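You operate a simulated robot arm through the tools that you are given. There is no shell and no other tool.

You run a simulated robot arm. Do the job below in one go: nothing can be reset, and whatever is moved stays where it is left.

Task
Top the hopper up to MAX from the pail that the job card names.
Fine: its lid goes on the lid rest; the other pails stay shut; leave the pump in the pail, clip open, lever up.

Only the result counts: the job must be done as asked and must still hold three seconds after the hand-in. Knocking over, shifting, dropping, spilling or breaking anything else fails it. Lids that push on must go on centred and level and be pressed home; caps that screw on are set level and turned clockwise until they are tight.

Robot
A 7-joint arm with a two-finger parallel gripper, fixed in place. Base frame: the origin is at the foot of the arm, x ahead of it, y to its left, z up; the work surface is at about z = 40. Readings come in cm, degrees, newtons and seconds.
Its first joint turns from -149.0 to 149.0 degrees. Payload 3.43 kg.
The tool frame sits at the grasp point between the pads (the TCP): z along the fingers, y along the line on which they close. The tips reach 3 cm beyond it. Largest opening 9.4 cm; finger width 2.8, thickness 1; the body of the gripper, 5 by 9.6 cm, starts 5.5 cm behind the TCP.
Orientation is that of the tool frame in the base frame, as a unit quaternion [w, x, y, z]. With the fingers straight down and closing along the base's y, the tool's x points along the base's -x, its y along +y and its z along -z.

Tools
- The arm moves only by the tool servo_tool. Its argument "targets" is one flat list of numbers, 7 for each row, row after row: the gripper command, from -1 (fully open) to 1 (shut), values between in proportion, then the shift along the base's x, y, z in units of 30 mm (1.0 is 30 mm), then the turn, a rotation vector about the base's x, y, z in units of 8 degrees (1.0 is 8 degrees). In form: [gripper, x, y, z, rx, ry, rz, gripper, x, y, z, rx, ry, rz, ...]. A call has 1 to 20 rows; each row shifts and turns the commanded pose from where the row before left it. A call with a number of a shift or a turn outside -1 to 1 is refused whole. A row lasts 0.2 s, in which the tool goes at most 5 cm and 8.6 degrees; a call with a longer step from one row to the next is refused whole, and so is a gripper value outside its range. A pose out of reach is approached as far as the arm can. The call stops where the force on the tool passes 90 N (or 10 N more than at its start, if that is more) or the arm is blocked; 0.2 s more then pass. Each finger travels about 4.5 cm/s and halts on what it meets, pressing with about 39 N; the grip force reading is that of the motor and also rises with nothing between the fingers. The clock runs only during rows and for 0.2 s after the last one: add rows that do not move to give the fingers time. The reply holds the time, the measured pose of the TCP, the force on the tool along the base axes, the opening and the grip force, in the units named above and with some noise, with the torque about the TCP (base axes, N m) and any sound that the robot's microphone picked up.
- Cameras (640 x 400 px; columns grow to the right, rows downward): "scene" is fixed at [40.02, 65.12, 160.45]; the picture's right is [-0.94, -0.35, 0.00], its down [-0.15, 0.40, -0.90] and it looks along [0.31, -0.85, -0.43] (base axes); focal length 373 px, centre (320, 200). "wrist" rides on the gripper at [7.6, 1.4, -10.2] in the tool frame; the picture's right is [-0.18, 0.98, 0.00], its down [-0.75, -0.14, -0.64] and it looks along [-0.63, -0.12, 0.77] (tool axes); focal length 243 px, centre (320, 200). There is no depth. A picture from a camera that has moved, and an enlarged one, comes with that camera's place and axes in the base frame and with its lens.
- snapshot(camera): a new picture of that camera. It takes no simulated time.
- enlarge(camera, box): a new picture of the part [left, top, right, bottom] of that camera's present view, enlarged. It takes no simulated time.
- close_job(): hands the job in; it is judged then, once.

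Places have to be worked out from the pictures, the camera data and where the tool is seen. Open the gripper and draw the arm clear of the work before you hand the job in, unless the task says otherwise.

The tools are called by a JSON object that holds its "method" and its "body". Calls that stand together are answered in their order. servo_tool: Moves the arm, as the interface text tells. Its arguments: {"type":"object","properties":{"targets":{"type":"array"}},"required":["targets"]} The other tools are called the same way: snapshot (camera) takes a picture; enlarge (camera, box) takes an enlarged picture of a part of a camera's view; close_job () hands the job in.

At the start:

```text
t: 0.0
tcp_pos: [58.93, -79.14, 125.17]
orientation: [0.0, 0.0, 1.0, 0.001]
ft_force: [0.0, 0.4, 0.2]
torque: [-0.04, -0.02, 0.03]
opening: 9.42
grasp_force: 0.1
```

scene: 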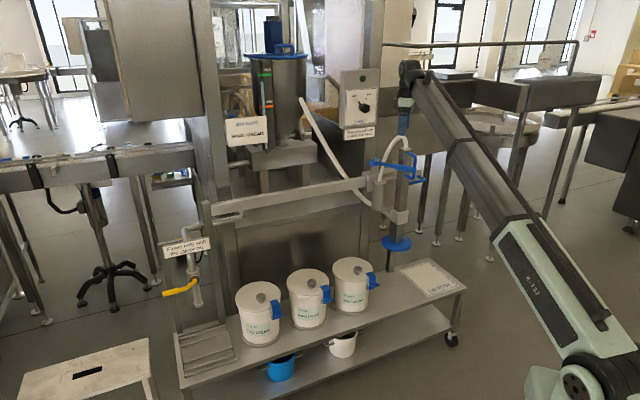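
wrist: 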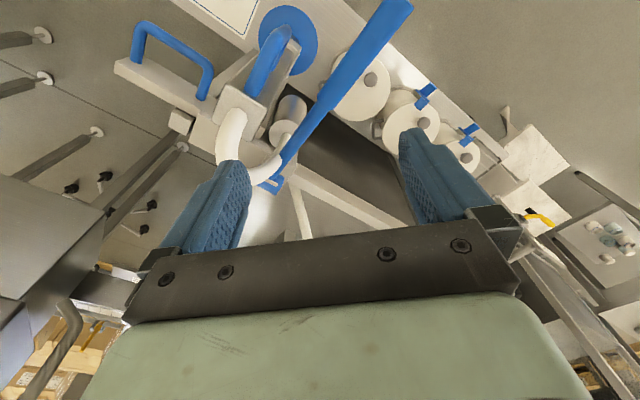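

I start by looking closely at the signs, pails, pump and hopper.

{"method": "enlarge", "body": {"camera": "scene", "box": [210, 240, 390, 352]}}

{"method": "enlarge", "body": {"camera": "scene", "box": [210, 30, 390, 150]}}

{"method": "enlarge", "body": {"camera": "scene", "box": [340, 120, 470, 260]}}

{"method": "enlarge", "body": {"camera": "scene", "box": [380, 250, 480, 310]}}

{"method": "enlarge", "body": {"camera": "scene", "box": [150, 220, 260, 390]}}

{"method": "enlarge", "body": {"camera": "scene", "box": [335, 60, 385, 150]}}

```text
3.56 times, centred on (300, 296) of scene
camera zoom: at [40.02, 65.12, 160.45], right [-0.94, -0.35, 0.0], down [-0.15, 0.4, -0.9], along [0.31, -0.85, -0.43], focal length 1325 px, centre (391, -141)
```

zoom: 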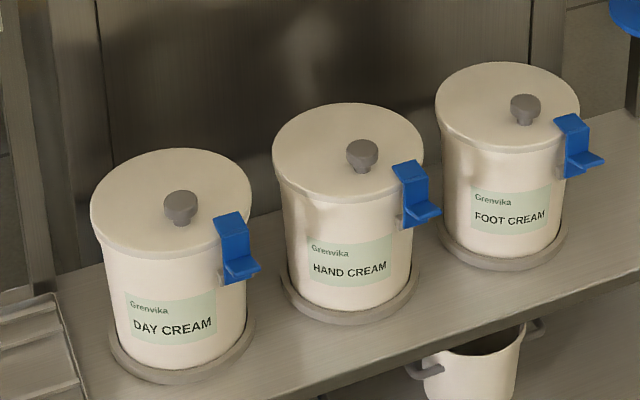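

```text
3.33 times, centred on (300, 90) of scene
camera zoom: at [40.02, 65.12, 160.45], right [-0.94, -0.35, 0.0], down [-0.15, 0.4, -0.9], along [0.31, -0.85, -0.43], focal length 1242 px, centre (387, 567)
```

zoom: 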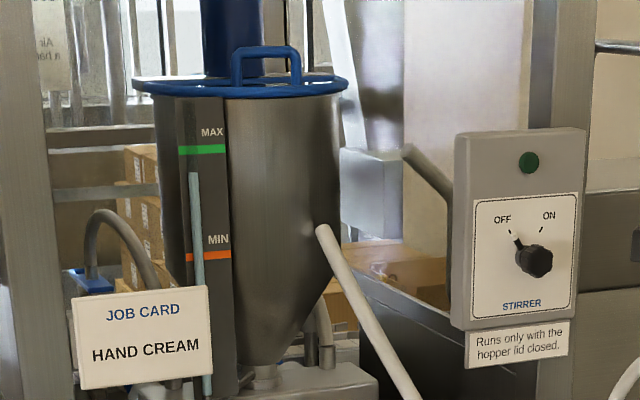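

```text
2.86 times, centred on (405, 190) of scene
camera zoom: at [40.02, 65.12, 160.45], right [-0.94, -0.35, 0.0], down [-0.15, 0.4, -0.9], along [0.31, -0.85, -0.43], focal length 1065 px, centre (77, 229)
```

zoom: 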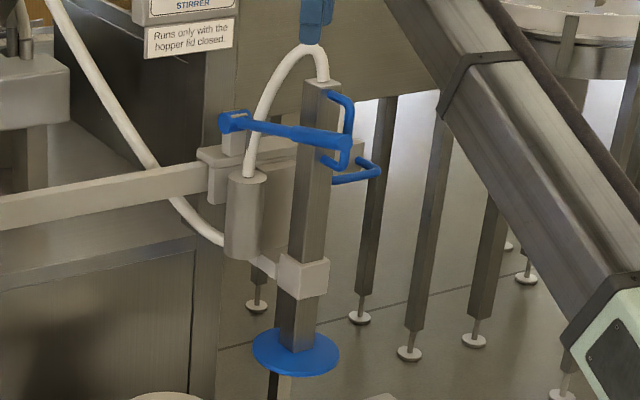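

```text
6.40 times, centred on (430, 280) of scene
camera zoom: at [40.02, 65.12, 160.45], right [-0.94, -0.35, 0.0], down [-0.15, 0.4, -0.9], along [0.31, -0.85, -0.43], focal length 2386 px, centre (-384, -312)
```

zoom: 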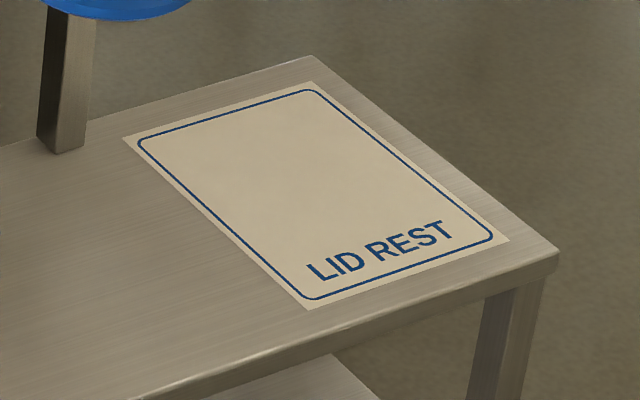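

```text
2.35 times, centred on (205, 305) of scene
camera zoom: at [40.02, 65.12, 160.45], right [-0.94, -0.35, 0.0], down [-0.15, 0.4, -0.9], along [0.31, -0.85, -0.43], focal length 877 px, centre (591, -47)
```

zoom: 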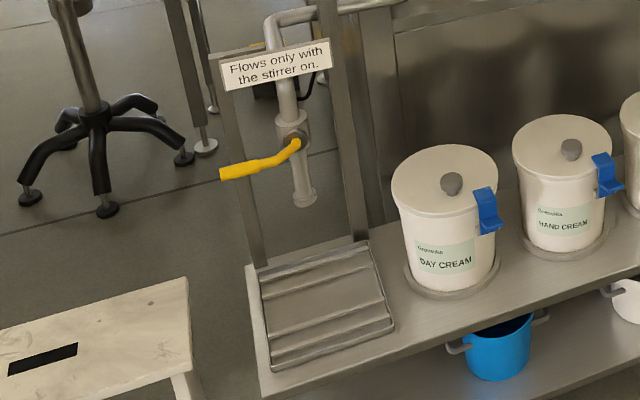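

```text
4.44 times, centred on (360, 105) of scene
camera zoom: at [40.02, 65.12, 160.45], right [-0.94, -0.35, 0.0], down [-0.15, 0.4, -0.9], along [0.31, -0.85, -0.43], focal length 1657 px, centre (142, 622)
```

zoom: 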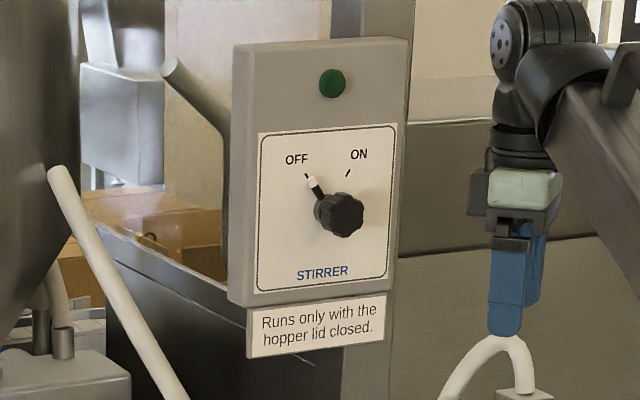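

The job card names HAND CREAM (the middle pail). Next I study the pump, clips and lever from the wrist view.

{"method": "enlarge", "body": {"camera": "wrist", "box": [100, 0, 420, 200]}}

{"method": "enlarge", "body": {"camera": "wrist", "box": [300, 20, 560, 200]}}

{"method": "enlarge", "body": {"camera": "scene", "box": [365, 145, 429, 185]}}

{"method": "enlarge", "body": {"camera": "scene", "box": [360, 190, 440, 270]}}

{"method": "enlarge", "body": {"camera": "scene", "box": [300, 260, 344, 300]}}

```text
2.00 times, centred on (260, 100) of wrist
camera zoom: at [51.48, -77.71, 135.32], right [0.18, 0.98, 0.0], down [0.75, -0.14, 0.64], along [0.63, -0.12, -0.77], focal length 485 px, centre (440, 400)
```

zoom: 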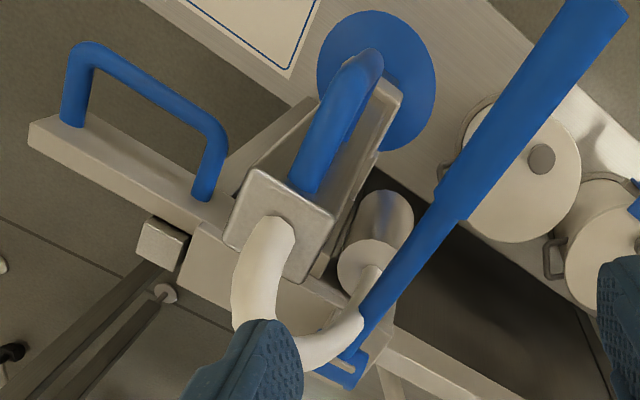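

```text
2.22 times, centred on (430, 110) of wrist
camera zoom: at [51.48, -77.71, 135.32], right [0.18, 0.98, 0.0], down [0.75, -0.14, 0.64], along [0.63, -0.12, -0.77], focal length 539 px, centre (76, 400)
```

zoom: 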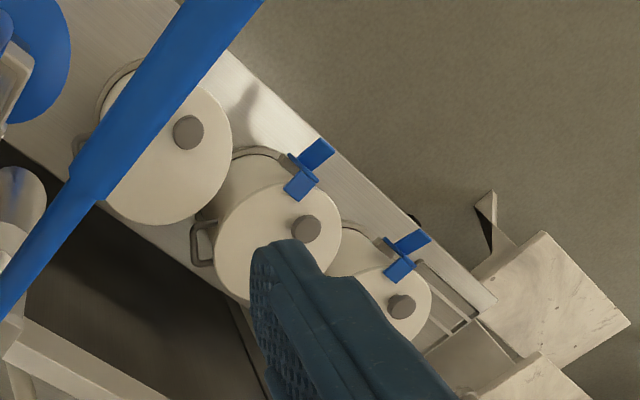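

```text
10.00 times, centred on (397, 165) of scene
camera zoom: at [40.02, 65.12, 160.45], right [-0.94, -0.35, 0.0], down [-0.15, 0.4, -0.9], along [0.31, -0.85, -0.43], focal length 3727 px, centre (-450, 550)
```

zoom: 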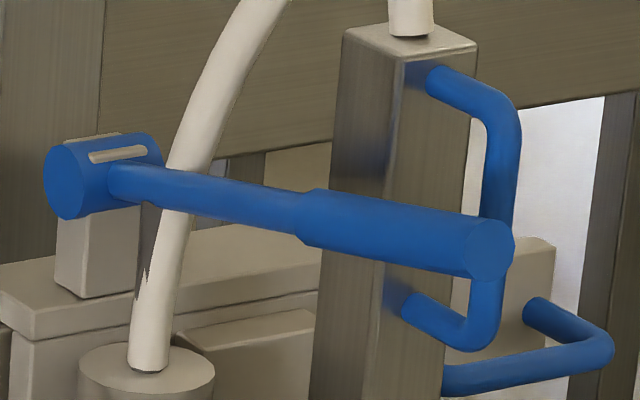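

```text
5.00 times, centred on (400, 230) of scene
camera zoom: at [40.02, 65.12, 160.45], right [-0.94, -0.35, 0.0], down [-0.15, 0.4, -0.9], along [0.31, -0.85, -0.43], focal length 1864 px, centre (-80, 50)
```

zoom: 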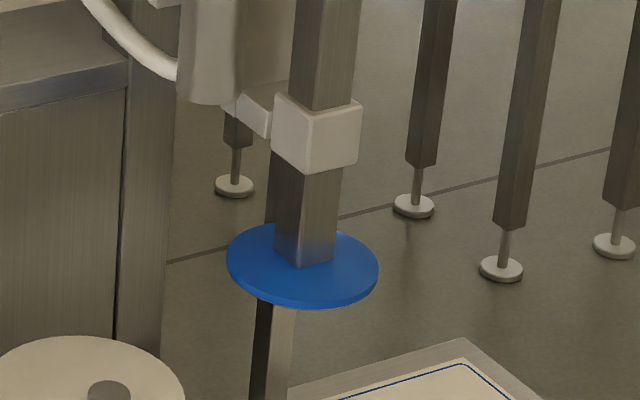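

```text
10.00 times, centred on (322, 280) of scene
camera zoom: at [40.02, 65.12, 160.45], right [-0.94, -0.35, 0.0], down [-0.15, 0.4, -0.9], along [0.31, -0.85, -0.43], focal length 3727 px, centre (300, -600)
```

zoom: 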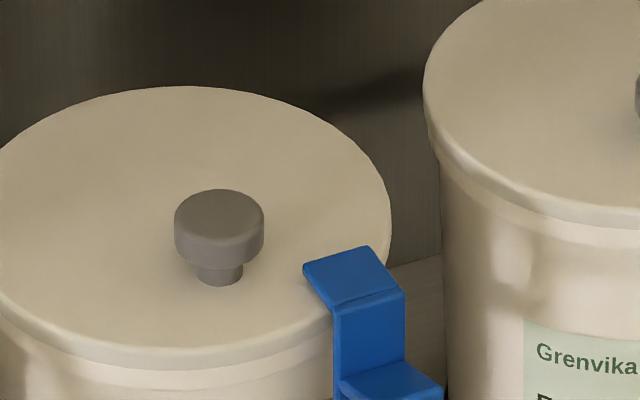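

Estimates: the pump column stands near (58,-86), the hand pail's knob near (87,-51,62), and the bench runs along (0.7,0.7). I raise the arm, draw it back from the pump and turn it to face the bench, to look before touching anything.

{"method": "servo_tool", "body": {"targets": [-1, 0, 0, 1, 0, 0, 0, -1, 0, 0, 1, 0, 0, 0, -1, -0.7, 0.7, 0, 0, 0, -0.9375, -1, -0.7, 0.7, 0, 0, 0, -0.9375, -1, -0.7, 0.7, 0, 0, 0, -0.9375, -1, -0.7, 0.7, 0, 0, 0, -0.9375, -1, -0.7, 0.7, 0, 0, 0, -0.9375, -1, -0.7, 0.7, 0, 0, 0, -0.9375]}}

{"method": "snapshot", "body": {"camera": "wrist"}}

{"method": "snapshot", "body": {"camera": "scene"}}

```text
t: 1.4
tcp_pos: [53.98, -75.26, 123.89]
orientation: [0.013, 0.222, 0.975, -0.012]
ft_force: [1.4, -2.0, -3.4]
torque: [-0.01, -0.05, 0.04]
opening: 9.39
grasp_force: 0.1
out of reach, approached as far as the arm can: row 1, 2, 3, 4, 5, 6
stopped in row 6: the force on the tool passed its limit at 104 N (the readings are from after the stop); the commanded pose is now the measured one
```

```text
taken
camera wrist: at [47.51, -70.38, 133.91], right [0.59, 0.81, -0.01], down [0.61, -0.44, 0.67], along [0.53, -0.4, -0.75], focal length 243 px, centre (320, 200)
```

wrist: 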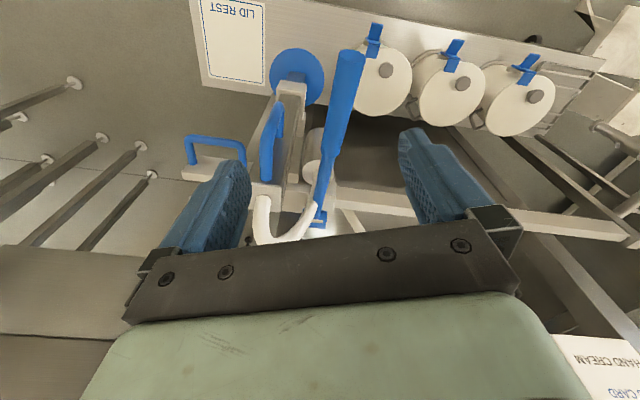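

```text
taken
```

scene: 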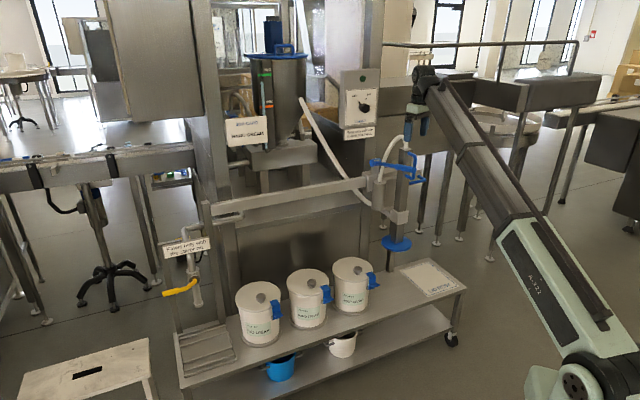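

The arm was at the edge of its reach, so the upward steps made it jerk. Nothing seems displaced; I now pull back slowly toward the base at the same height.

{"method": "servo_tool", "body": {"targets": [-1, -0.25, 0.35, 0, 0, 0, 0, -1, -0.4, 0.55, 0, 0, 0, 0, -1, -0.4, 0.55, 0, 0, 0, 0, -1, -0.4, 0.55, 0, 0, 0, 0, -1, -0.4, 0.55, 0, 0, 0, 0, -1, -0.4, 0.55, 0, 0, 0, 0, -1, -0.4, 0.55, 0, 0, 0, 0, -1, -0.4, 0.55, 0, 0, 0, 0]}}

{"method": "snapshot", "body": {"camera": "wrist"}}

{"method": "enlarge", "body": {"camera": "scene", "box": [340, 60, 470, 200]}}

```text
t: 3.2
tcp_pos: [46.03, -64.54, 119.78]
orientation: [0.02, 0.224, 0.974, -0.019]
ft_force: [46.8, -4.4, -67.4]
torque: [-3.79, 1.39, -2.68]
opening: 9.39
grasp_force: 0.1
out of reach, approached as far as the arm can: row 4, 5, 6, 7, 8
```

```text
taken
camera wrist: at [39.43, -59.5, 129.58], right [0.6, 0.8, -0.02], down [0.6, -0.43, 0.68], along [0.54, -0.42, -0.73], focal length 243 px, centre (320, 200)
```

wrist: 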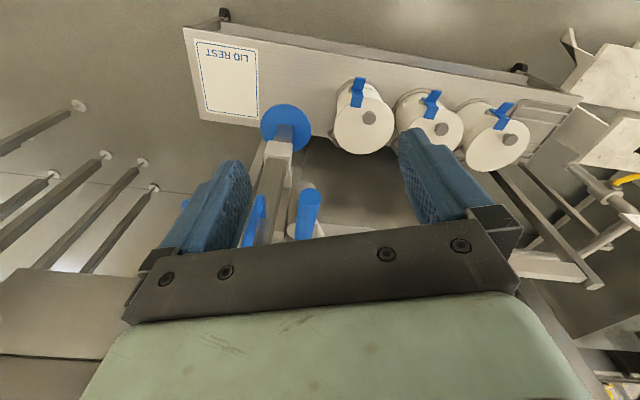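

```text
2.86 times, centred on (405, 130) of scene
camera zoom: at [40.02, 65.12, 160.45], right [-0.94, -0.35, 0.0], down [-0.15, 0.4, -0.9], along [0.31, -0.85, -0.43], focal length 1065 px, centre (77, 400)
```

zoom: 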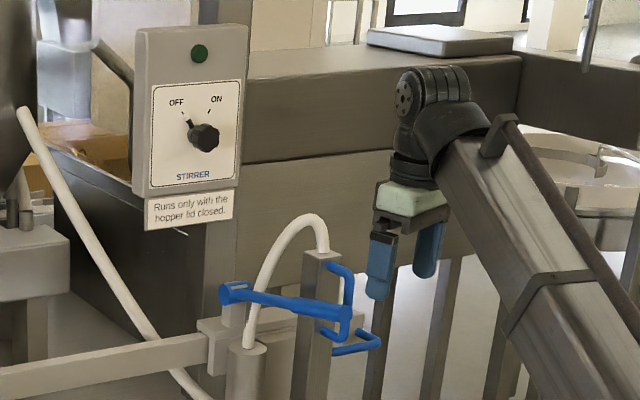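

The wrist is folded hard at this height, which explains both "out of reach" and the strain. I tilt the tool outward to unfold it, moving back slightly.

{"method": "servo_tool", "body": {"targets": [-1, 0, 0, 0, -0.5, -0.5, 0, -1, 0, 0, 0, -0.5, -0.5, 0, -1, -0.2, 0.3, 0, -0.6, -0.6, 0, -1, -0.2, 0.3, 0, -0.6, -0.6, 0, -1, -0.2, 0.3, 0, -0.6, -0.6, 0]}}

{"method": "snapshot", "body": {"camera": "wrist"}}

{"method": "snapshot", "body": {"camera": "scene"}}

```text
t: 4.4
tcp_pos: [44.25, -61.62, 119.94]
orientation: [0.244, 0.215, 0.932, -0.157]
ft_force: [0.1, -0.3, 0.3]
torque: [0.05, 0.01, 0.0]
opening: 9.39
grasp_force: 0.0
```

```text
taken
camera wrist: at [34.9, -53.88, 124.24], right [0.61, 0.78, -0.09], down [0.28, -0.11, 0.95], along [0.74, -0.61, -0.29], focal length 243 px, centre (320, 200)
```

wrist: 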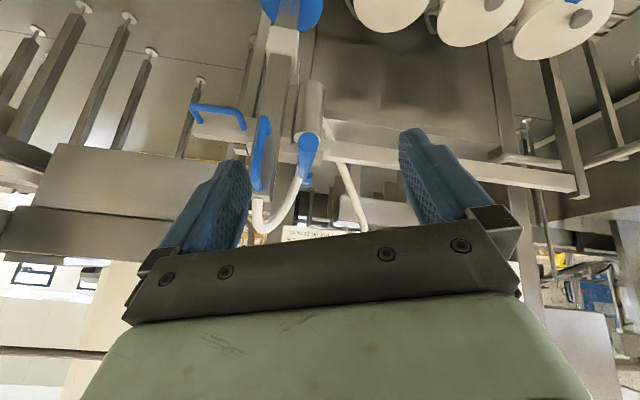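

```text
taken
```

scene: 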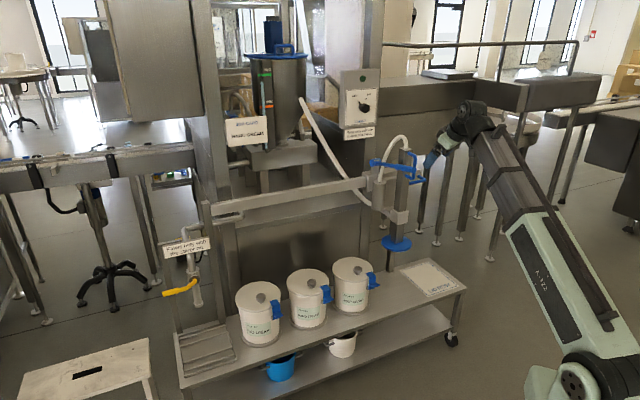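

The strain is gone and the wrist view (upside down) shows the pump. I enlarge it.

{"method": "enlarge", "body": {"camera": "wrist", "box": [170, 0, 410, 240]}}

{"method": "enlarge", "body": {"camera": "scene", "box": [360, 130, 460, 230]}}

```text
1.67 times, centred on (290, 120) of wrist
camera zoom: at [34.9, -53.88, 124.24], right [0.61, 0.78, -0.09], down [0.28, -0.11, 0.95], along [0.74, -0.61, -0.29], focal length 404 px, centre (370, 333)
```

zoom: 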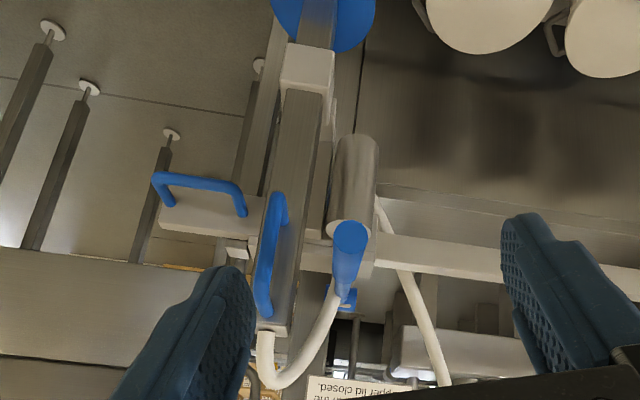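

```text
4.00 times, centred on (410, 180) of scene
camera zoom: at [40.02, 65.12, 160.45], right [-0.94, -0.35, 0.0], down [-0.15, 0.4, -0.9], along [0.31, -0.85, -0.43], focal length 1491 px, centre (-40, 280)
```

zoom: 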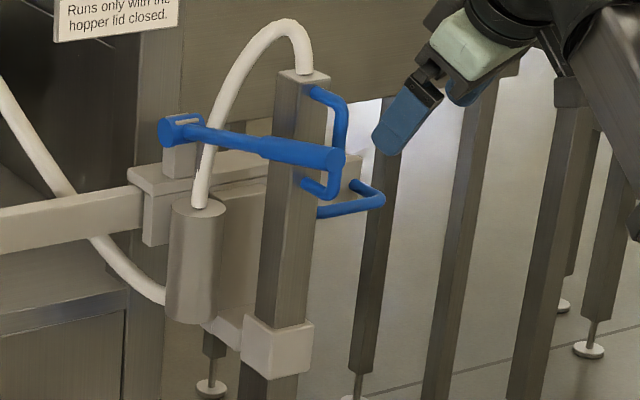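

Pump geometry is clearer: the carriage slides on the rail, the column has a D-handle, and the lever pivots at the back. Now I move over in front of the hand pail to view its lid and clip closely.

{"method": "servo_tool", "body": {"targets": [-1, 0.3, 0.61, -0.7, 0, 0, 0, -1, 0.518, 0.61, -0.833, 0, 0, 0, -1, 0.518, 0.61, -0.833, 0, 0, 0, -1, 0.518, 0.61, -0.833, 0, 0, 0, -1, 0.518, 0.61, -0.833, 0, 0, 0, -1, 0.518, 0.61, -0.833, 0, 0, 0, -1, 0.518, 0.61, -0.833, 0, 0, 0, -1, 0.518, 0.61, -0.833, 0, 0, 0, -1, 0.518, 0.61, -0.833, 0, 0, 0, -1, 0.518, 0.61, -0.833, 0, 0, 0, -1, 0.518, 0.61, -0.833, 0, 0, 0, -1, 0.518, 0.61, -0.833, 0, 0, 0, -1, 0.518, 0.61, -0.833, 0, 0, 0]}}

{"method": "snapshot", "body": {"camera": "wrist"}}

{"method": "snapshot", "body": {"camera": "scene"}}

```text
t: 7.2
tcp_pos: [63.84, -38.11, 87.98]
orientation: [0.244, 0.214, 0.933, -0.156]
ft_force: [-0.3, 0.3, -0.2]
torque: [-0.03, 0.02, -0.01]
opening: 9.4
grasp_force: 0.1
```

```text
taken
camera wrist: at [54.48, -30.34, 92.11], right [0.61, 0.78, -0.09], down [0.28, -0.11, 0.95], along [0.74, -0.61, -0.29], focal length 243 px, centre (320, 200)
```

wrist: 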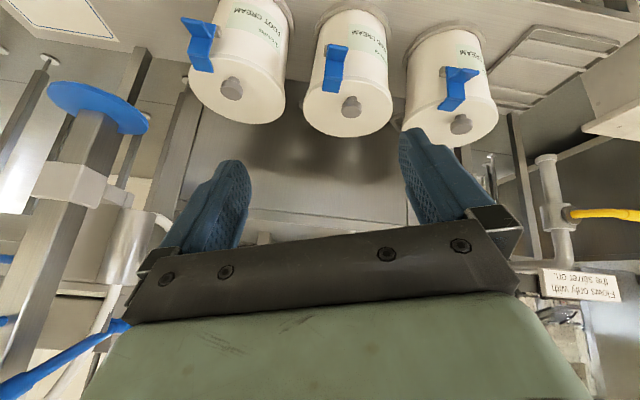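

```text
taken
```

scene: 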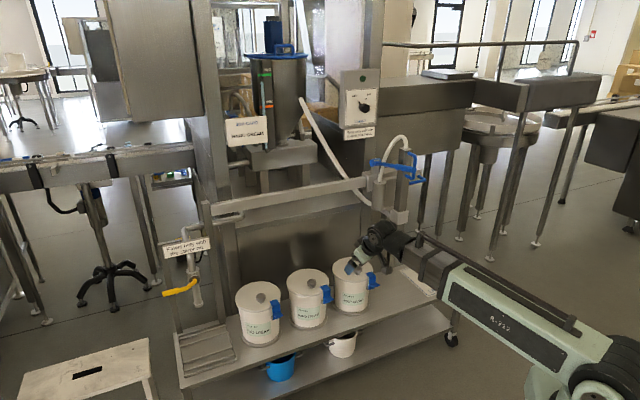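

{"method": "enlarge", "body": {"camera": "wrist", "box": [270, 0, 430, 140]}}

{"method": "enlarge", "body": {"camera": "wrist", "box": [0, 40, 240, 260]}}

```text
2.86 times, centred on (350, 70) of wrist
camera zoom: at [54.48, -30.34, 92.11], right [0.61, 0.78, -0.09], down [0.28, -0.11, 0.95], along [0.74, -0.61, -0.29], focal length 693 px, centre (234, 571)
```

zoom: 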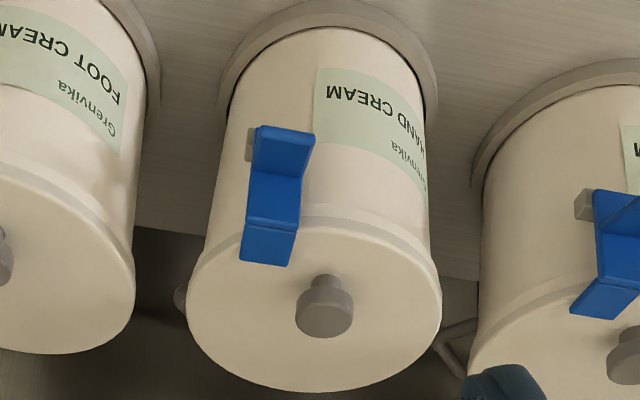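

```text
1.82 times, centred on (120, 150) of wrist
camera zoom: at [54.48, -30.34, 92.11], right [0.61, 0.78, -0.09], down [0.28, -0.11, 0.95], along [0.74, -0.61, -0.29], focal length 441 px, centre (684, 291)
```

zoom: 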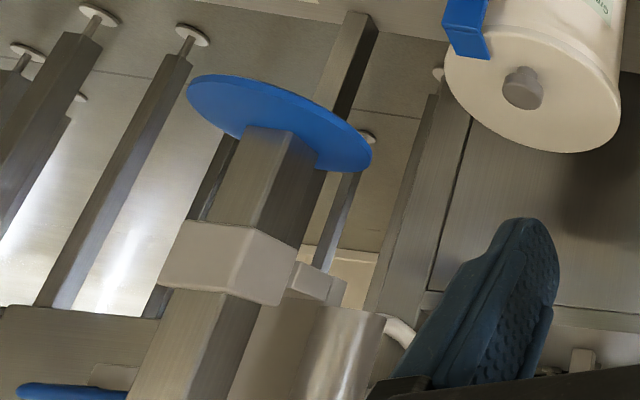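

The clip is an angled piece hooked over the lid edge with an outward tab lower down, apparently pivoting on a grey bracket on the pail. I take closer looks at it.

{"method": "enlarge", "body": {"camera": "scene", "box": [310, 270, 350, 310]}}

{"method": "enlarge", "body": {"camera": "wrist", "box": [310, 30, 370, 110]}}

{"method": "enlarge", "body": {"camera": "wrist", "box": [420, 50, 500, 140]}}

{"method": "enlarge", "body": {"camera": "scene", "box": [355, 265, 395, 300]}}

```text
10.00 times, centred on (330, 290) of scene
camera zoom: at [40.02, 65.12, 160.45], right [-0.94, -0.35, 0.0], down [-0.15, 0.4, -0.9], along [0.31, -0.85, -0.43], focal length 3727 px, centre (220, -700)
```

zoom: 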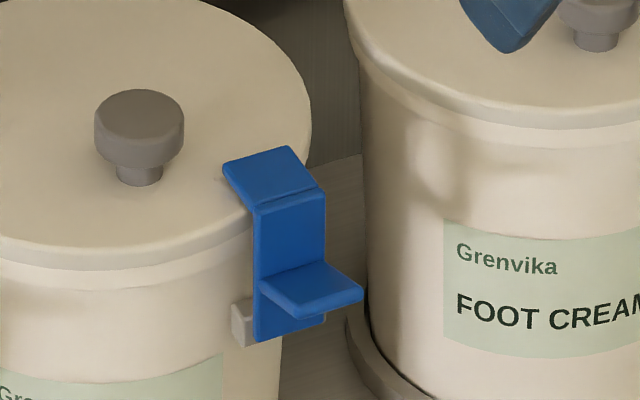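

```text
5.00 times, centred on (340, 70) of wrist
camera zoom: at [54.48, -30.34, 92.11], right [0.61, 0.78, -0.09], down [0.28, -0.11, 0.95], along [0.74, -0.61, -0.29], focal length 1213 px, centre (220, 850)
```

zoom: 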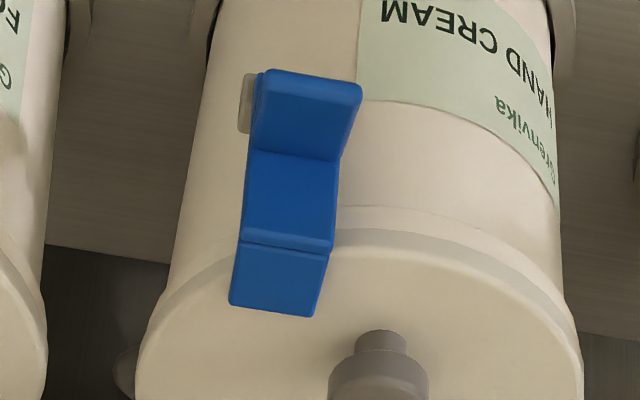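

```text
4.44 times, centred on (460, 95) of wrist
camera zoom: at [54.48, -30.34, 92.11], right [0.61, 0.78, -0.09], down [0.28, -0.11, 0.95], along [0.74, -0.61, -0.29], focal length 1078 px, centre (-302, 667)
```

zoom: 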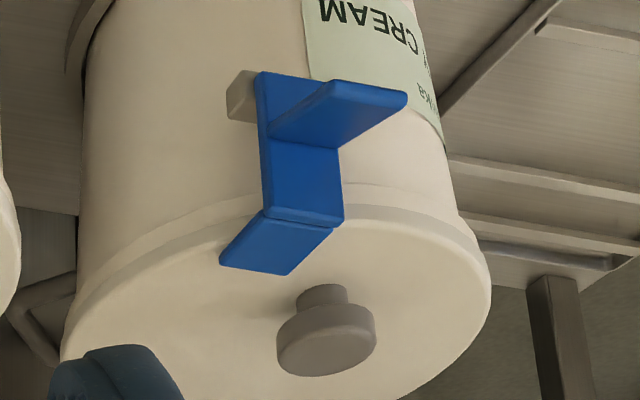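

```text
11.43 times, centred on (375, 282) of scene
camera zoom: at [40.02, 65.12, 160.45], right [-0.94, -0.35, 0.0], down [-0.15, 0.4, -0.9], along [0.31, -0.85, -0.43], focal length 4260 px, centre (-309, -743)
```

zoom: 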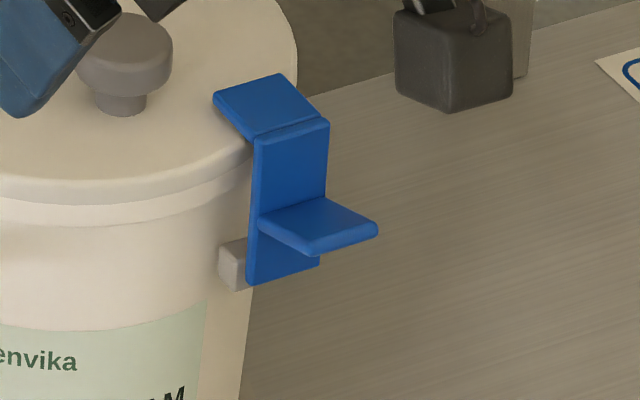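

Estimates for the hand pail: lid centre about (89,-54), lid top z about 60.5, and the knob head at (86.8,-51.5,62.5). The clip plate is near (80,-51) with its tab out to (77.2,-48.3,58.5). I square the tool to the bench, bring it vertical with the fingers shut and move nearer for a better look.

{"method": "servo_tool", "body": {"targets": [1, 0.383, -0.25, -0.667, 0.31, -0.317, -0.667, 1, 0.383, -0.25, -0.667, 0.31, -0.317, -0.667, 1, 0.383, -0.25, -0.667, 0.31, -0.317, -0.667, 1, 0.383, -0.25, -0.667, 0.594, 0.594, 0, 1, 0.383, -0.25, -0.667, 0.594, 0.594, 0, 1, 0.383, -0.25, -0.667, 0.594, 0.594, 0, 1, 0.383, -0.25, -0.667, 0.594, 0.594, 0, 1, 0.383, -0.25, -0.667, 0.594, 0.594, 0, 1, 0, 0, 0, 0, 0, 0]}}

{"method": "snapshot", "body": {"camera": "wrist"}}

{"method": "snapshot", "body": {"camera": "scene"}}

```text
t: 9.2
tcp_pos: [72.68, -43.95, 71.8]
orientation: [-0.002, 0.382, 0.924, -0.003]
ft_force: [-0.4, -0.6, -0.7]
torque: [0.02, 0.0, 0.01]
opening: 0.02
grasp_force: 32.8
```

```text
taken
camera wrist: at [68.4, -37.42, 82.05], right [0.82, 0.57, -0.01], down [0.44, -0.63, 0.64], along [0.36, -0.53, -0.77], focal length 243 px, centre (320, 200)
```

wrist: 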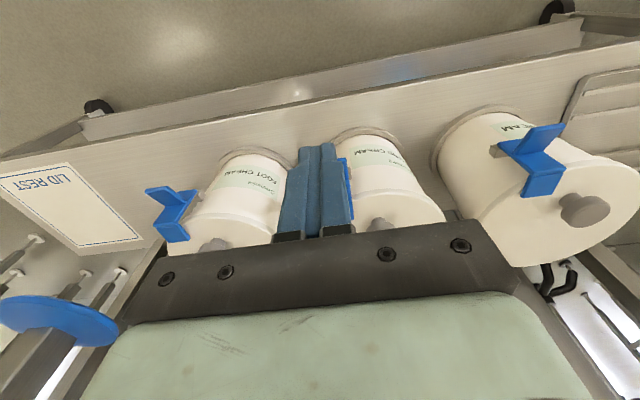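

```text
taken
```

scene: 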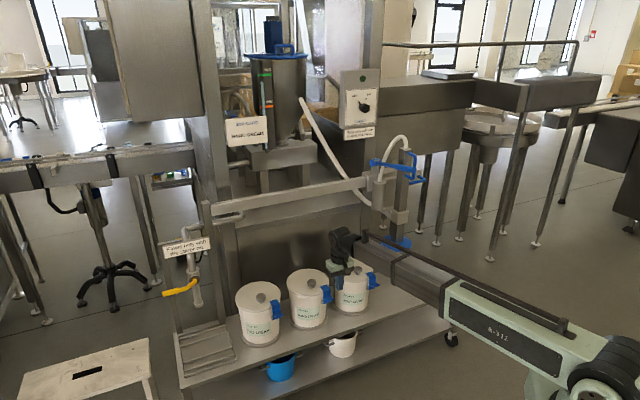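

{"method": "enlarge", "body": {"camera": "wrist", "box": [270, 110, 450, 240]}}

{"method": "enlarge", "body": {"camera": "scene", "box": [300, 255, 370, 310]}}

```text
3.08 times, centred on (360, 175) of wrist
camera zoom: at [68.4, -37.42, 82.05], right [0.82, 0.57, -0.01], down [0.44, -0.63, 0.64], along [0.36, -0.53, -0.77], focal length 746 px, centre (197, 277)
```

zoom: 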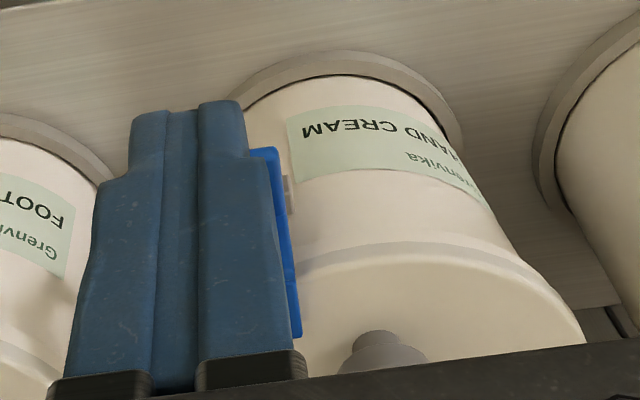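

```text
7.27 times, centred on (335, 282) of scene
camera zoom: at [40.02, 65.12, 160.45], right [-0.94, -0.35, 0.0], down [-0.15, 0.4, -0.9], along [0.31, -0.85, -0.43], focal length 2711 px, centre (211, -400)
```

zoom: 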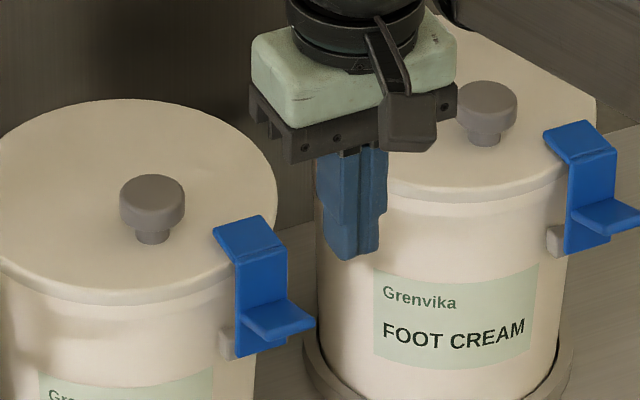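

The scene projection matches the tool position to within a few mm, so my triangulation is reliable. I move over the tab at about (78.1,-49.2) and come down to just above it.

{"method": "servo_tool", "body": {"targets": [1, 0.9, -0.875, 0, 0, 0, 0, 1, 0.9, -0.875, 0, 0, 0, 0, 1, 0, 0, -0.775, 0, 0, 0, 1, 0, 0, -0.775, 0, 0, 0, 1, 0, 0, -0.775, 0, 0, 0, 1, 0, 0, -0.6, 0, 0, 0, 1, 0, 0, 0, 0, 0, 0]}}

{"method": "enlarge", "body": {"camera": "scene", "box": [300, 255, 370, 310]}}

{"method": "enlarge", "body": {"camera": "wrist", "box": [270, 110, 450, 240]}}

```text
t: 10.8
tcp_pos: [78.26, -49.32, 63.07]
orientation: [-0.002, 0.383, 0.924, -0.003]
ft_force: [0.2, 0.3, 0.1]
torque: [-0.02, 0.02, -0.02]
opening: 0.0
grasp_force: 33.1
```

```text
7.27 times, centred on (335, 282) of scene
camera zoom: at [40.02, 65.12, 160.45], right [-0.94, -0.35, 0.0], down [-0.15, 0.4, -0.9], along [0.31, -0.85, -0.43], focal length 2711 px, centre (211, -400)
```

zoom: 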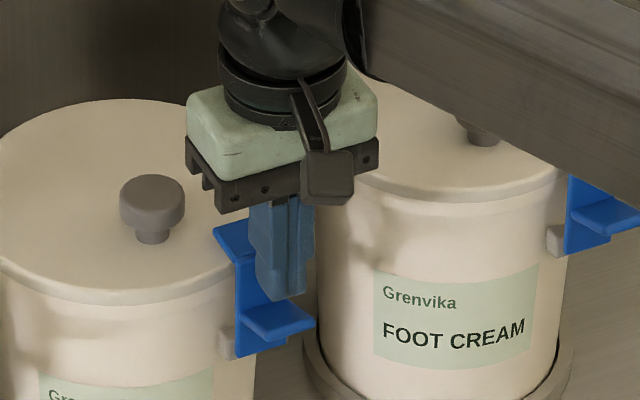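

```text
3.08 times, centred on (360, 175) of wrist
camera zoom: at [74.03, -42.9, 73.38], right [0.83, 0.56, -0.01], down [0.44, -0.63, 0.64], along [0.36, -0.53, -0.77], focal length 746 px, centre (197, 277)
```

zoom: 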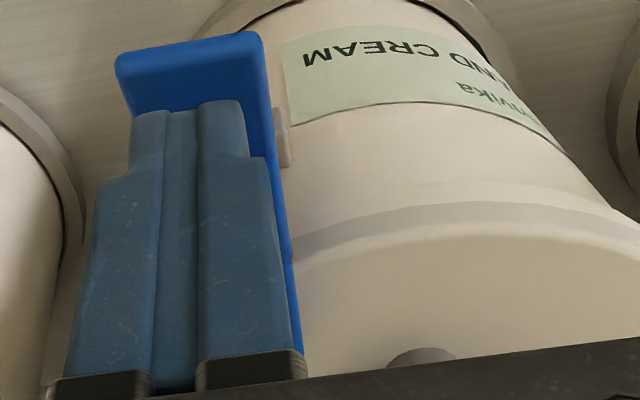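

The shut fingers stand right above the tab. I lower in small steps to find contact.

{"method": "servo_tool", "body": {"targets": [1, 0, 0, -0.2, 0, 0, 0, 1, 0, 0, -0.2, 0, 0, 0, 1, 0, 0, -0.2, 0, 0, 0, 1, 0, 0, -0.1, 0, 0, 0]}}

{"method": "enlarge", "body": {"camera": "scene", "box": [300, 255, 370, 310]}}

```text
t: 11.8
tcp_pos: [78.3, -49.18, 61.17]
orientation: [-0.001, 0.383, 0.924, -0.003]
ft_force: [-5.7, 2.1, 16.2]
torque: [-0.06, 0.06, 0.08]
opening: 0.0
grasp_force: 32.5
```

```text
7.27 times, centred on (335, 282) of scene
camera zoom: at [40.02, 65.12, 160.45], right [-0.94, -0.35, 0.0], down [-0.15, 0.4, -0.9], along [0.31, -0.85, -0.43], focal length 2711 px, centre (211, -400)
```

zoom: 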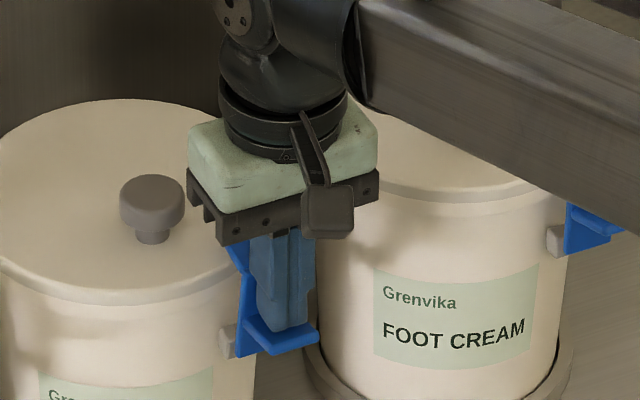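

Contact at about 16 N and the clip has begun to tip. I now follow an arc about its pivot, tilting the tool along with it.

{"method": "servo_tool", "body": {"targets": [1, -0.158, 0.158, -0.17, -0.707, -0.707, 0, 1, -0.141, 0.141, -0.2, -0.707, -0.707, 0, 1, -0.12, 0.12, -0.22, -0.707, -0.707, 0, 1, -0.101, 0.101, -0.24, -0.707, -0.707, 0]}}

{"method": "enlarge", "body": {"camera": "scene", "box": [300, 255, 370, 310]}}

{"method": "enlarge", "body": {"camera": "wrist", "box": [230, 60, 450, 240]}}

```text
t: 12.8
tcp_pos: [76.05, -47.19, 58.41]
orientation: [0.249, 0.37, 0.888, -0.109]
ft_force: [-54.7, 45.1, 48.3]
torque: [0.1, 0.08, 0.26]
opening: 0.0
grasp_force: 33.0
```

```text
7.27 times, centred on (335, 282) of scene
camera zoom: at [40.02, 65.12, 160.45], right [-0.94, -0.35, 0.0], down [-0.15, 0.4, -0.9], along [0.31, -0.85, -0.43], focal length 2711 px, centre (211, -400)
```

zoom: 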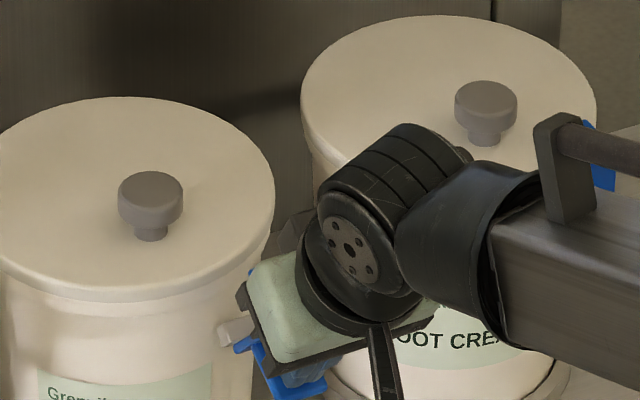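

```text
2.22 times, centred on (340, 150) of wrist
camera zoom: at [68.84, -37.76, 63.22], right [0.81, 0.58, 0.09], down [0.12, -0.31, 0.94], along [0.58, -0.75, -0.32], focal length 539 px, centre (276, 311)
```

zoom: 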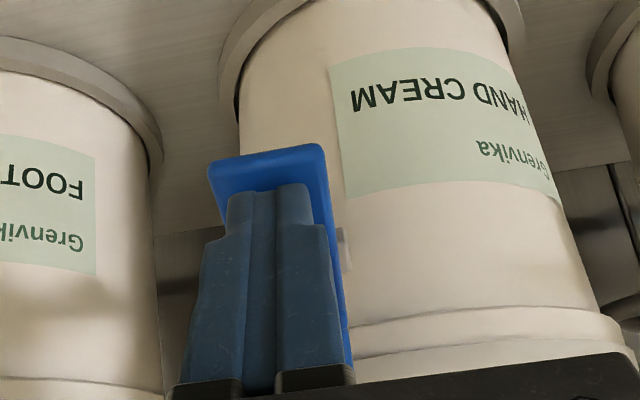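

The clip is turning but I press about 85 N, partly inward. I ease outward to relieve it and check.

{"method": "servo_tool", "body": {"targets": [1, -0.15, 0.15, 0.05, 0, 0, 0, 1, -0.1, 0.1, 0.0, 0, 0, 0]}}

{"method": "enlarge", "body": {"camera": "scene", "box": [300, 265, 370, 320]}}

{"method": "snapshot", "body": {"camera": "wrist"}}

```text
t: 13.4
tcp_pos: [76.27, -47.05, 58.52]
orientation: [0.254, 0.369, 0.888, -0.109]
ft_force: [-15.8, 0.4, 5.9]
torque: [-0.07, 0.19, -0.2]
opening: 0.0
grasp_force: 32.9
```

```text
7.27 times, centred on (335, 292) of scene
camera zoom: at [40.02, 65.12, 160.45], right [-0.94, -0.35, 0.0], down [-0.15, 0.4, -0.9], along [0.31, -0.85, -0.43], focal length 2711 px, centre (211, -473)
```

zoom: 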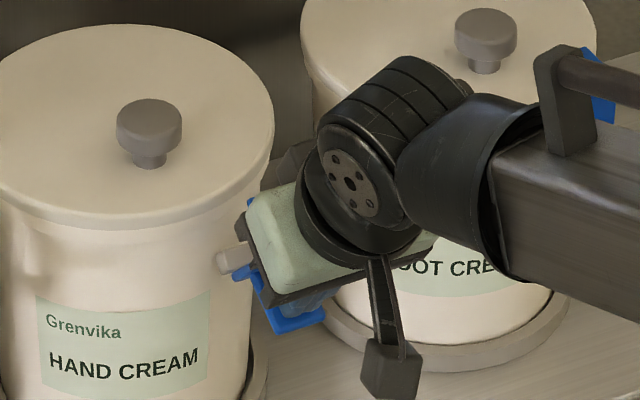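

```text
taken
camera wrist: at [68.84, -37.55, 63.08], right [0.81, 0.58, 0.09], down [0.11, -0.31, 0.95], along [0.58, -0.75, -0.31], focal length 243 px, centre (320, 200)
```

wrist: 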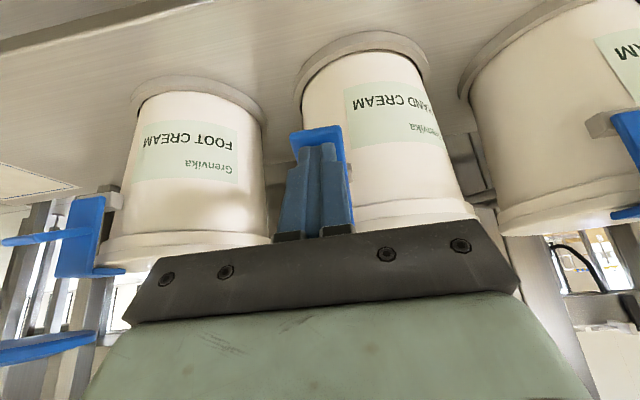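

Force is down and the pail has not moved. I withdraw along the finger axis to see the clip.

{"method": "servo_tool", "body": {"targets": [1, -0.25, 0.25, 0.45, 0, 0, 0, 1, -0.45, 0.45, 0.7, 0, 0, 0, 1, -0.45, 0.45, 0.7, 0, 0, 0, 1, -0.45, 0.45, 0.5, 0, 0, 0, 1, 0, 0, 0, 0, 0, 0]}}

{"method": "enlarge", "body": {"camera": "scene", "box": [290, 260, 370, 320]}}

{"method": "snapshot", "body": {"camera": "wrist"}}

```text
t: 14.6
tcp_pos: [70.97, -42.06, 65.89]
orientation: [0.254, 0.369, 0.888, -0.109]
ft_force: [0.5, -0.8, -0.2]
torque: [0.03, 0.01, -0.02]
opening: 0.0
grasp_force: 33.3
```

```text
6.67 times, centred on (330, 290) of scene
camera zoom: at [40.02, 65.12, 160.45], right [-0.94, -0.35, 0.0], down [-0.15, 0.4, -0.9], along [0.31, -0.85, -0.43], focal length 2485 px, centre (253, -400)
```

zoom: 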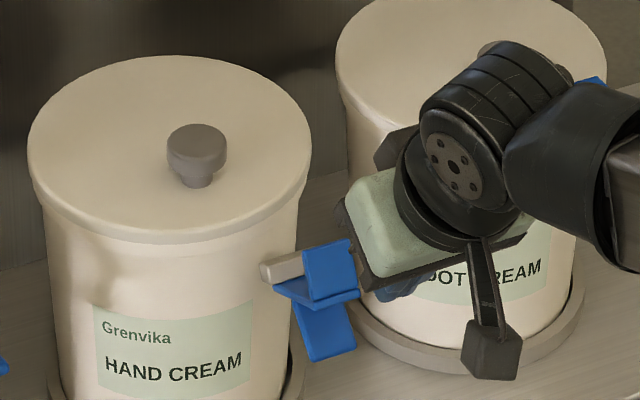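

```text
taken
camera wrist: at [63.66, -32.58, 70.5], right [0.81, 0.58, 0.09], down [0.11, -0.31, 0.94], along [0.58, -0.75, -0.31], focal length 243 px, centre (320, 200)
```

wrist: 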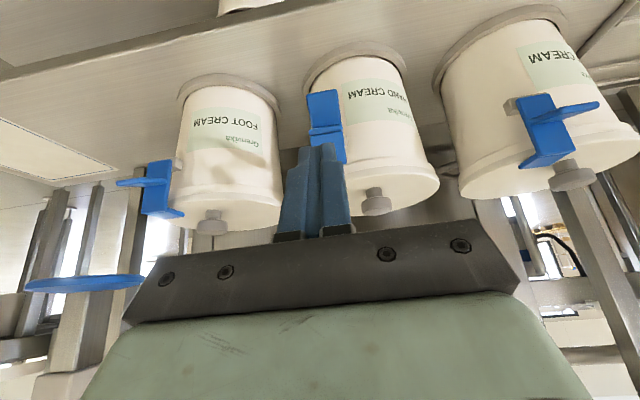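

The clip is now fully flipped open. Before taking the lid, I test with an empty gripper whether the lid rest (about (41,-102)) can be reached with the tool tilted 45° outward, retreating first.

{"method": "servo_tool", "body": {"targets": [1, -1, 0, 0.25, 0, 0, -0.3125, 1, -1, 0, 0.25, 0, 0, -0.3125, 1, -1, 0, 0.25, 0, 0, -0.3125, 1, -1, 0, 0.25, 0, 0, -0.3125, 1, -1, 0, 0.25, 0, 0, -0.3125, 1, -1, 0, 0.25, 0, 0, -0.3125, 1, -1, 0, 0.25, 0, 0, -0.3125, 1, -1, 0, 0.25, 0, 0, -0.3125, 1, -0.53, -0.917, -0.167, -0.806, -0.376, 0, 1, -0.53, -0.917, -0.167, -0.806, -0.376, 0, 1, -0.53, -0.917, -0.167, 0, 0, 0, 1, -0.53, -0.917, -0.167, 0, 0, 0, 1, -0.53, -0.917, -0.167, 0, 0, 0, 1, -0.53, -0.917, -0.167, 0, 0, 0, 1, -0.53, -0.917, -0.167, 0, 0, 0, 1, -0.53, -0.917, -0.167, 0, 0, 0, 1, -0.53, -0.917, -0.167, 0, 0, 0, 1, -0.53, -0.917, -0.167, 0, 0, 0, 1, -0.53, -0.917, -0.167, 0, 0, 0, 1, -0.53, -0.917, -0.167, 0, 0, 0]}}

{"method": "snapshot", "body": {"camera": "wrist"}}

{"method": "snapshot", "body": {"camera": "scene"}}

```text
t: 18.8
tcp_pos: [28.44, -75.75, 65.34]
orientation: [0.33, 0.495, 0.775, -0.213]
ft_force: [-0.4, 0.6, 0.3]
torque: [-0.01, -0.01, -0.01]
opening: 0.0
grasp_force: 32.6
out of reach, approached as far as the arm can: row 9, 10
```

```text
taken
camera wrist: at [24.44, -63.65, 67.04], right [0.95, 0.3, 0.13], down [-0.1, -0.11, 0.99], along [0.31, -0.95, -0.07], focal length 243 px, centre (320, 200)
```

wrist: 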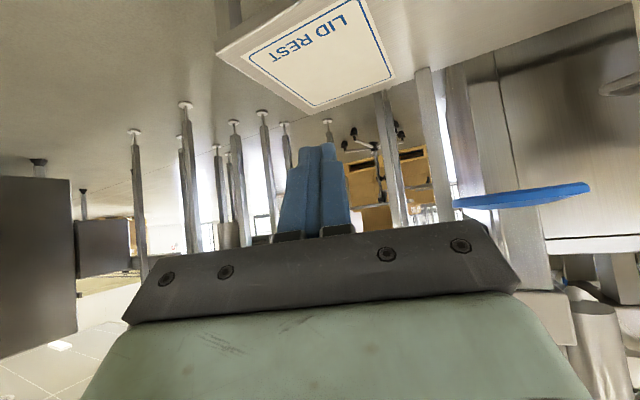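

```text
taken
```

scene: 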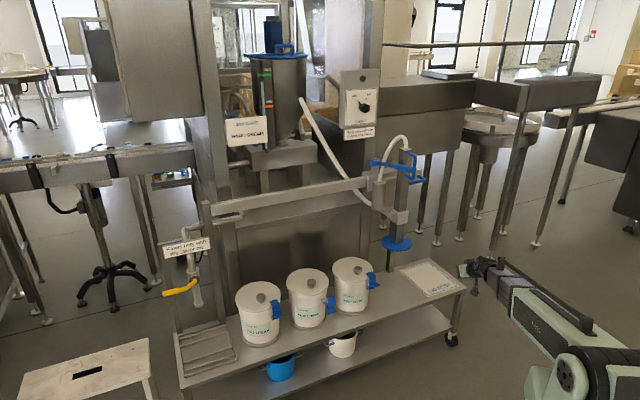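

{"method": "servo_tool", "body": {"targets": [1, 0.343, -0.747, -0.643, 0, 0, 0, 1, 0.343, -0.747, -0.643, 0, 0, 0, 1, 0.343, -0.747, -0.643, 0, 0, 0, 1, 0.343, -0.747, -0.643, 0, 0, 0, 1, 0.343, -0.747, -0.643, 0, 0, 0, 1, 0.343, -0.747, -0.643, 0, 0, 0, 1, 0.343, -0.747, -0.643, 0, 0, 0, 1, 0.343, -0.747, -0.643, 0, 0, 0, 1, 0.343, -0.747, -0.643, 0, 0, 0, 1, 0.343, -0.747, -0.3, 0, 0, 0]}}

{"method": "snapshot", "body": {"camera": "scene"}}

{"method": "snapshot", "body": {"camera": "wrist"}}

```text
t: 21.0
tcp_pos: [38.66, -98.02, 47.15]
orientation: [0.33, 0.494, 0.775, -0.214]
ft_force: [0.0, -0.4, 0.4]
torque: [-0.03, -0.02, -0.02]
opening: 0.0
grasp_force: 32.8
```

```text
taken
```

scene: 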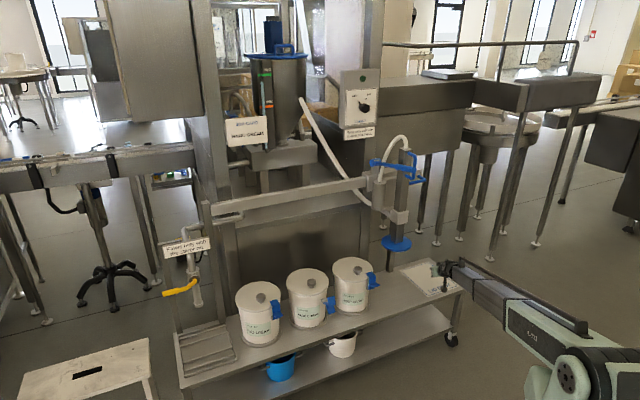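

```text
taken
camera wrist: at [34.73, -85.88, 48.76], right [0.95, 0.3, 0.13], down [-0.1, -0.11, 0.99], along [0.31, -0.95, -0.07], focal length 243 px, centre (320, 200)
```

wrist: 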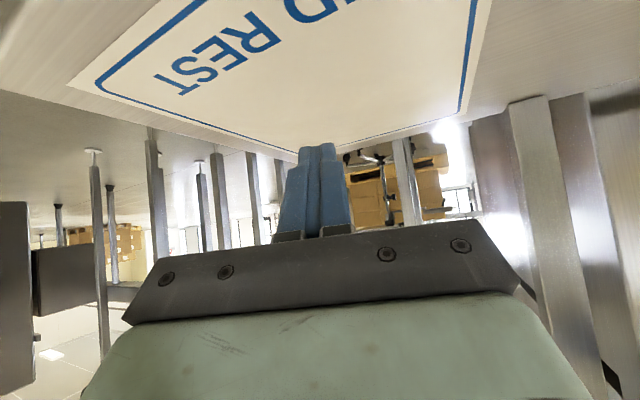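

The rest pose is reachable at 46° tilt (rest centre about (42,-103)). I go back the same way and round to the hand pail, opening the gripper en route.

{"method": "servo_tool", "body": {"targets": [1, -0.38, 0.826, 0.737, 0, 0, 0, 1, -0.38, 0.826, 0.737, 0, 0, 0, 1, -0.38, 0.826, 0.737, 0, 0, 0, 1, -0.38, 0.826, 0.737, 0, 0, 0, 1, -0.38, 0.826, 0.737, 0, 0, 0, 1, -0.38, 0.826, 0.737, 0, 0, 0, 1, -0.38, 0.826, 0.737, 0, 0, 0, 1, -0.38, 0.826, 0.737, 0, 0, 0, 1, -0.38, 0.826, 0.737, 0, 0, 0]}}

{"method": "servo_tool", "body": {"targets": [-1, 0.776, 0.588, 0.31, 0, 0, 0.179, -1, 0.776, 0.588, 0.31, 0, 0, 0.179, -1, 0.776, 0.588, 0.31, 0, 0, 0.179, -1, 0.776, 0.588, 0.31, 0, 0, 0.179, -1, 0.776, 0.588, 0.31, 0, 0, 0.179, -1, 0.776, 0.588, 0.31, 0, 0, 0.179, -1, 0.776, 0.588, 0.31, 0, 0, 0.179, -1, 0.776, 0.588, 0.31, 0, 0, 0.179, -1, 0.776, 0.588, 0.31, 0, 0, 0.179, -1, 0.776, 0.588, 0.31, 0, 0, 0.179, -1, 0.776, 0.588, 0.31, 0, 0, 0.179, -1, 0.776, 0.588, 0.31, 0, 0, 0.179, -1, 0.776, 0.588, 0.31, 0, 0, 0.179, -1, 0.776, 0.588, 0.31, 0, 0, 0.179]}}

{"method": "snapshot", "body": {"camera": "wrist"}}

{"method": "enlarge", "body": {"camera": "scene", "box": [280, 255, 360, 325]}}

```text
t: 23.0
tcp_pos: [28.57, -75.7, 67.07]
orientation: [0.33, 0.496, 0.774, -0.215]
ft_force: [0.7, -0.3, -0.3]
torque: [0.02, 0.03, 0.01]
opening: 0.0
grasp_force: 32.8
```

```text
t: 26.0
tcp_pos: [61.05, -51.02, 80.18]
orientation: [0.362, 0.353, 0.849, -0.153]
ft_force: [0.4, -0.8, -0.1]
torque: [-0.03, -0.03, 0.0]
opening: 9.4
grasp_force: 0.2
```

```text
taken
camera wrist: at [53.16, -41.05, 81.74], right [0.79, 0.6, 0.13], down [-0.06, -0.14, 0.99], along [0.61, -0.79, -0.07], focal length 243 px, centre (320, 200)
```

wrist: 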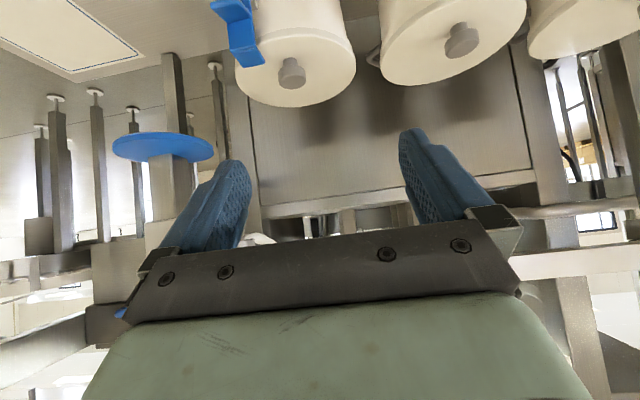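

```text
5.71 times, centred on (320, 290) of scene
camera zoom: at [40.02, 65.12, 160.45], right [-0.94, -0.35, 0.0], down [-0.15, 0.4, -0.9], along [0.31, -0.85, -0.43], focal length 2130 px, centre (320, -314)
```

zoom: 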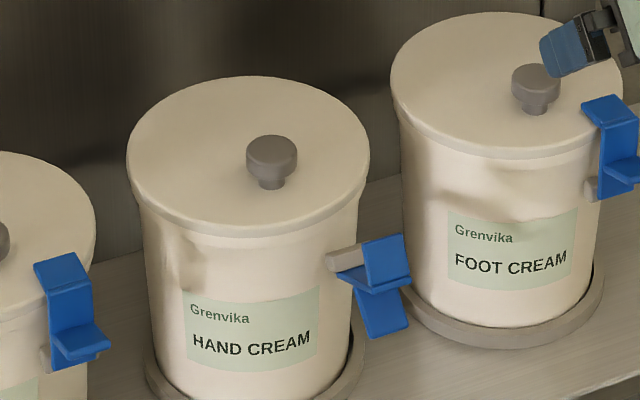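

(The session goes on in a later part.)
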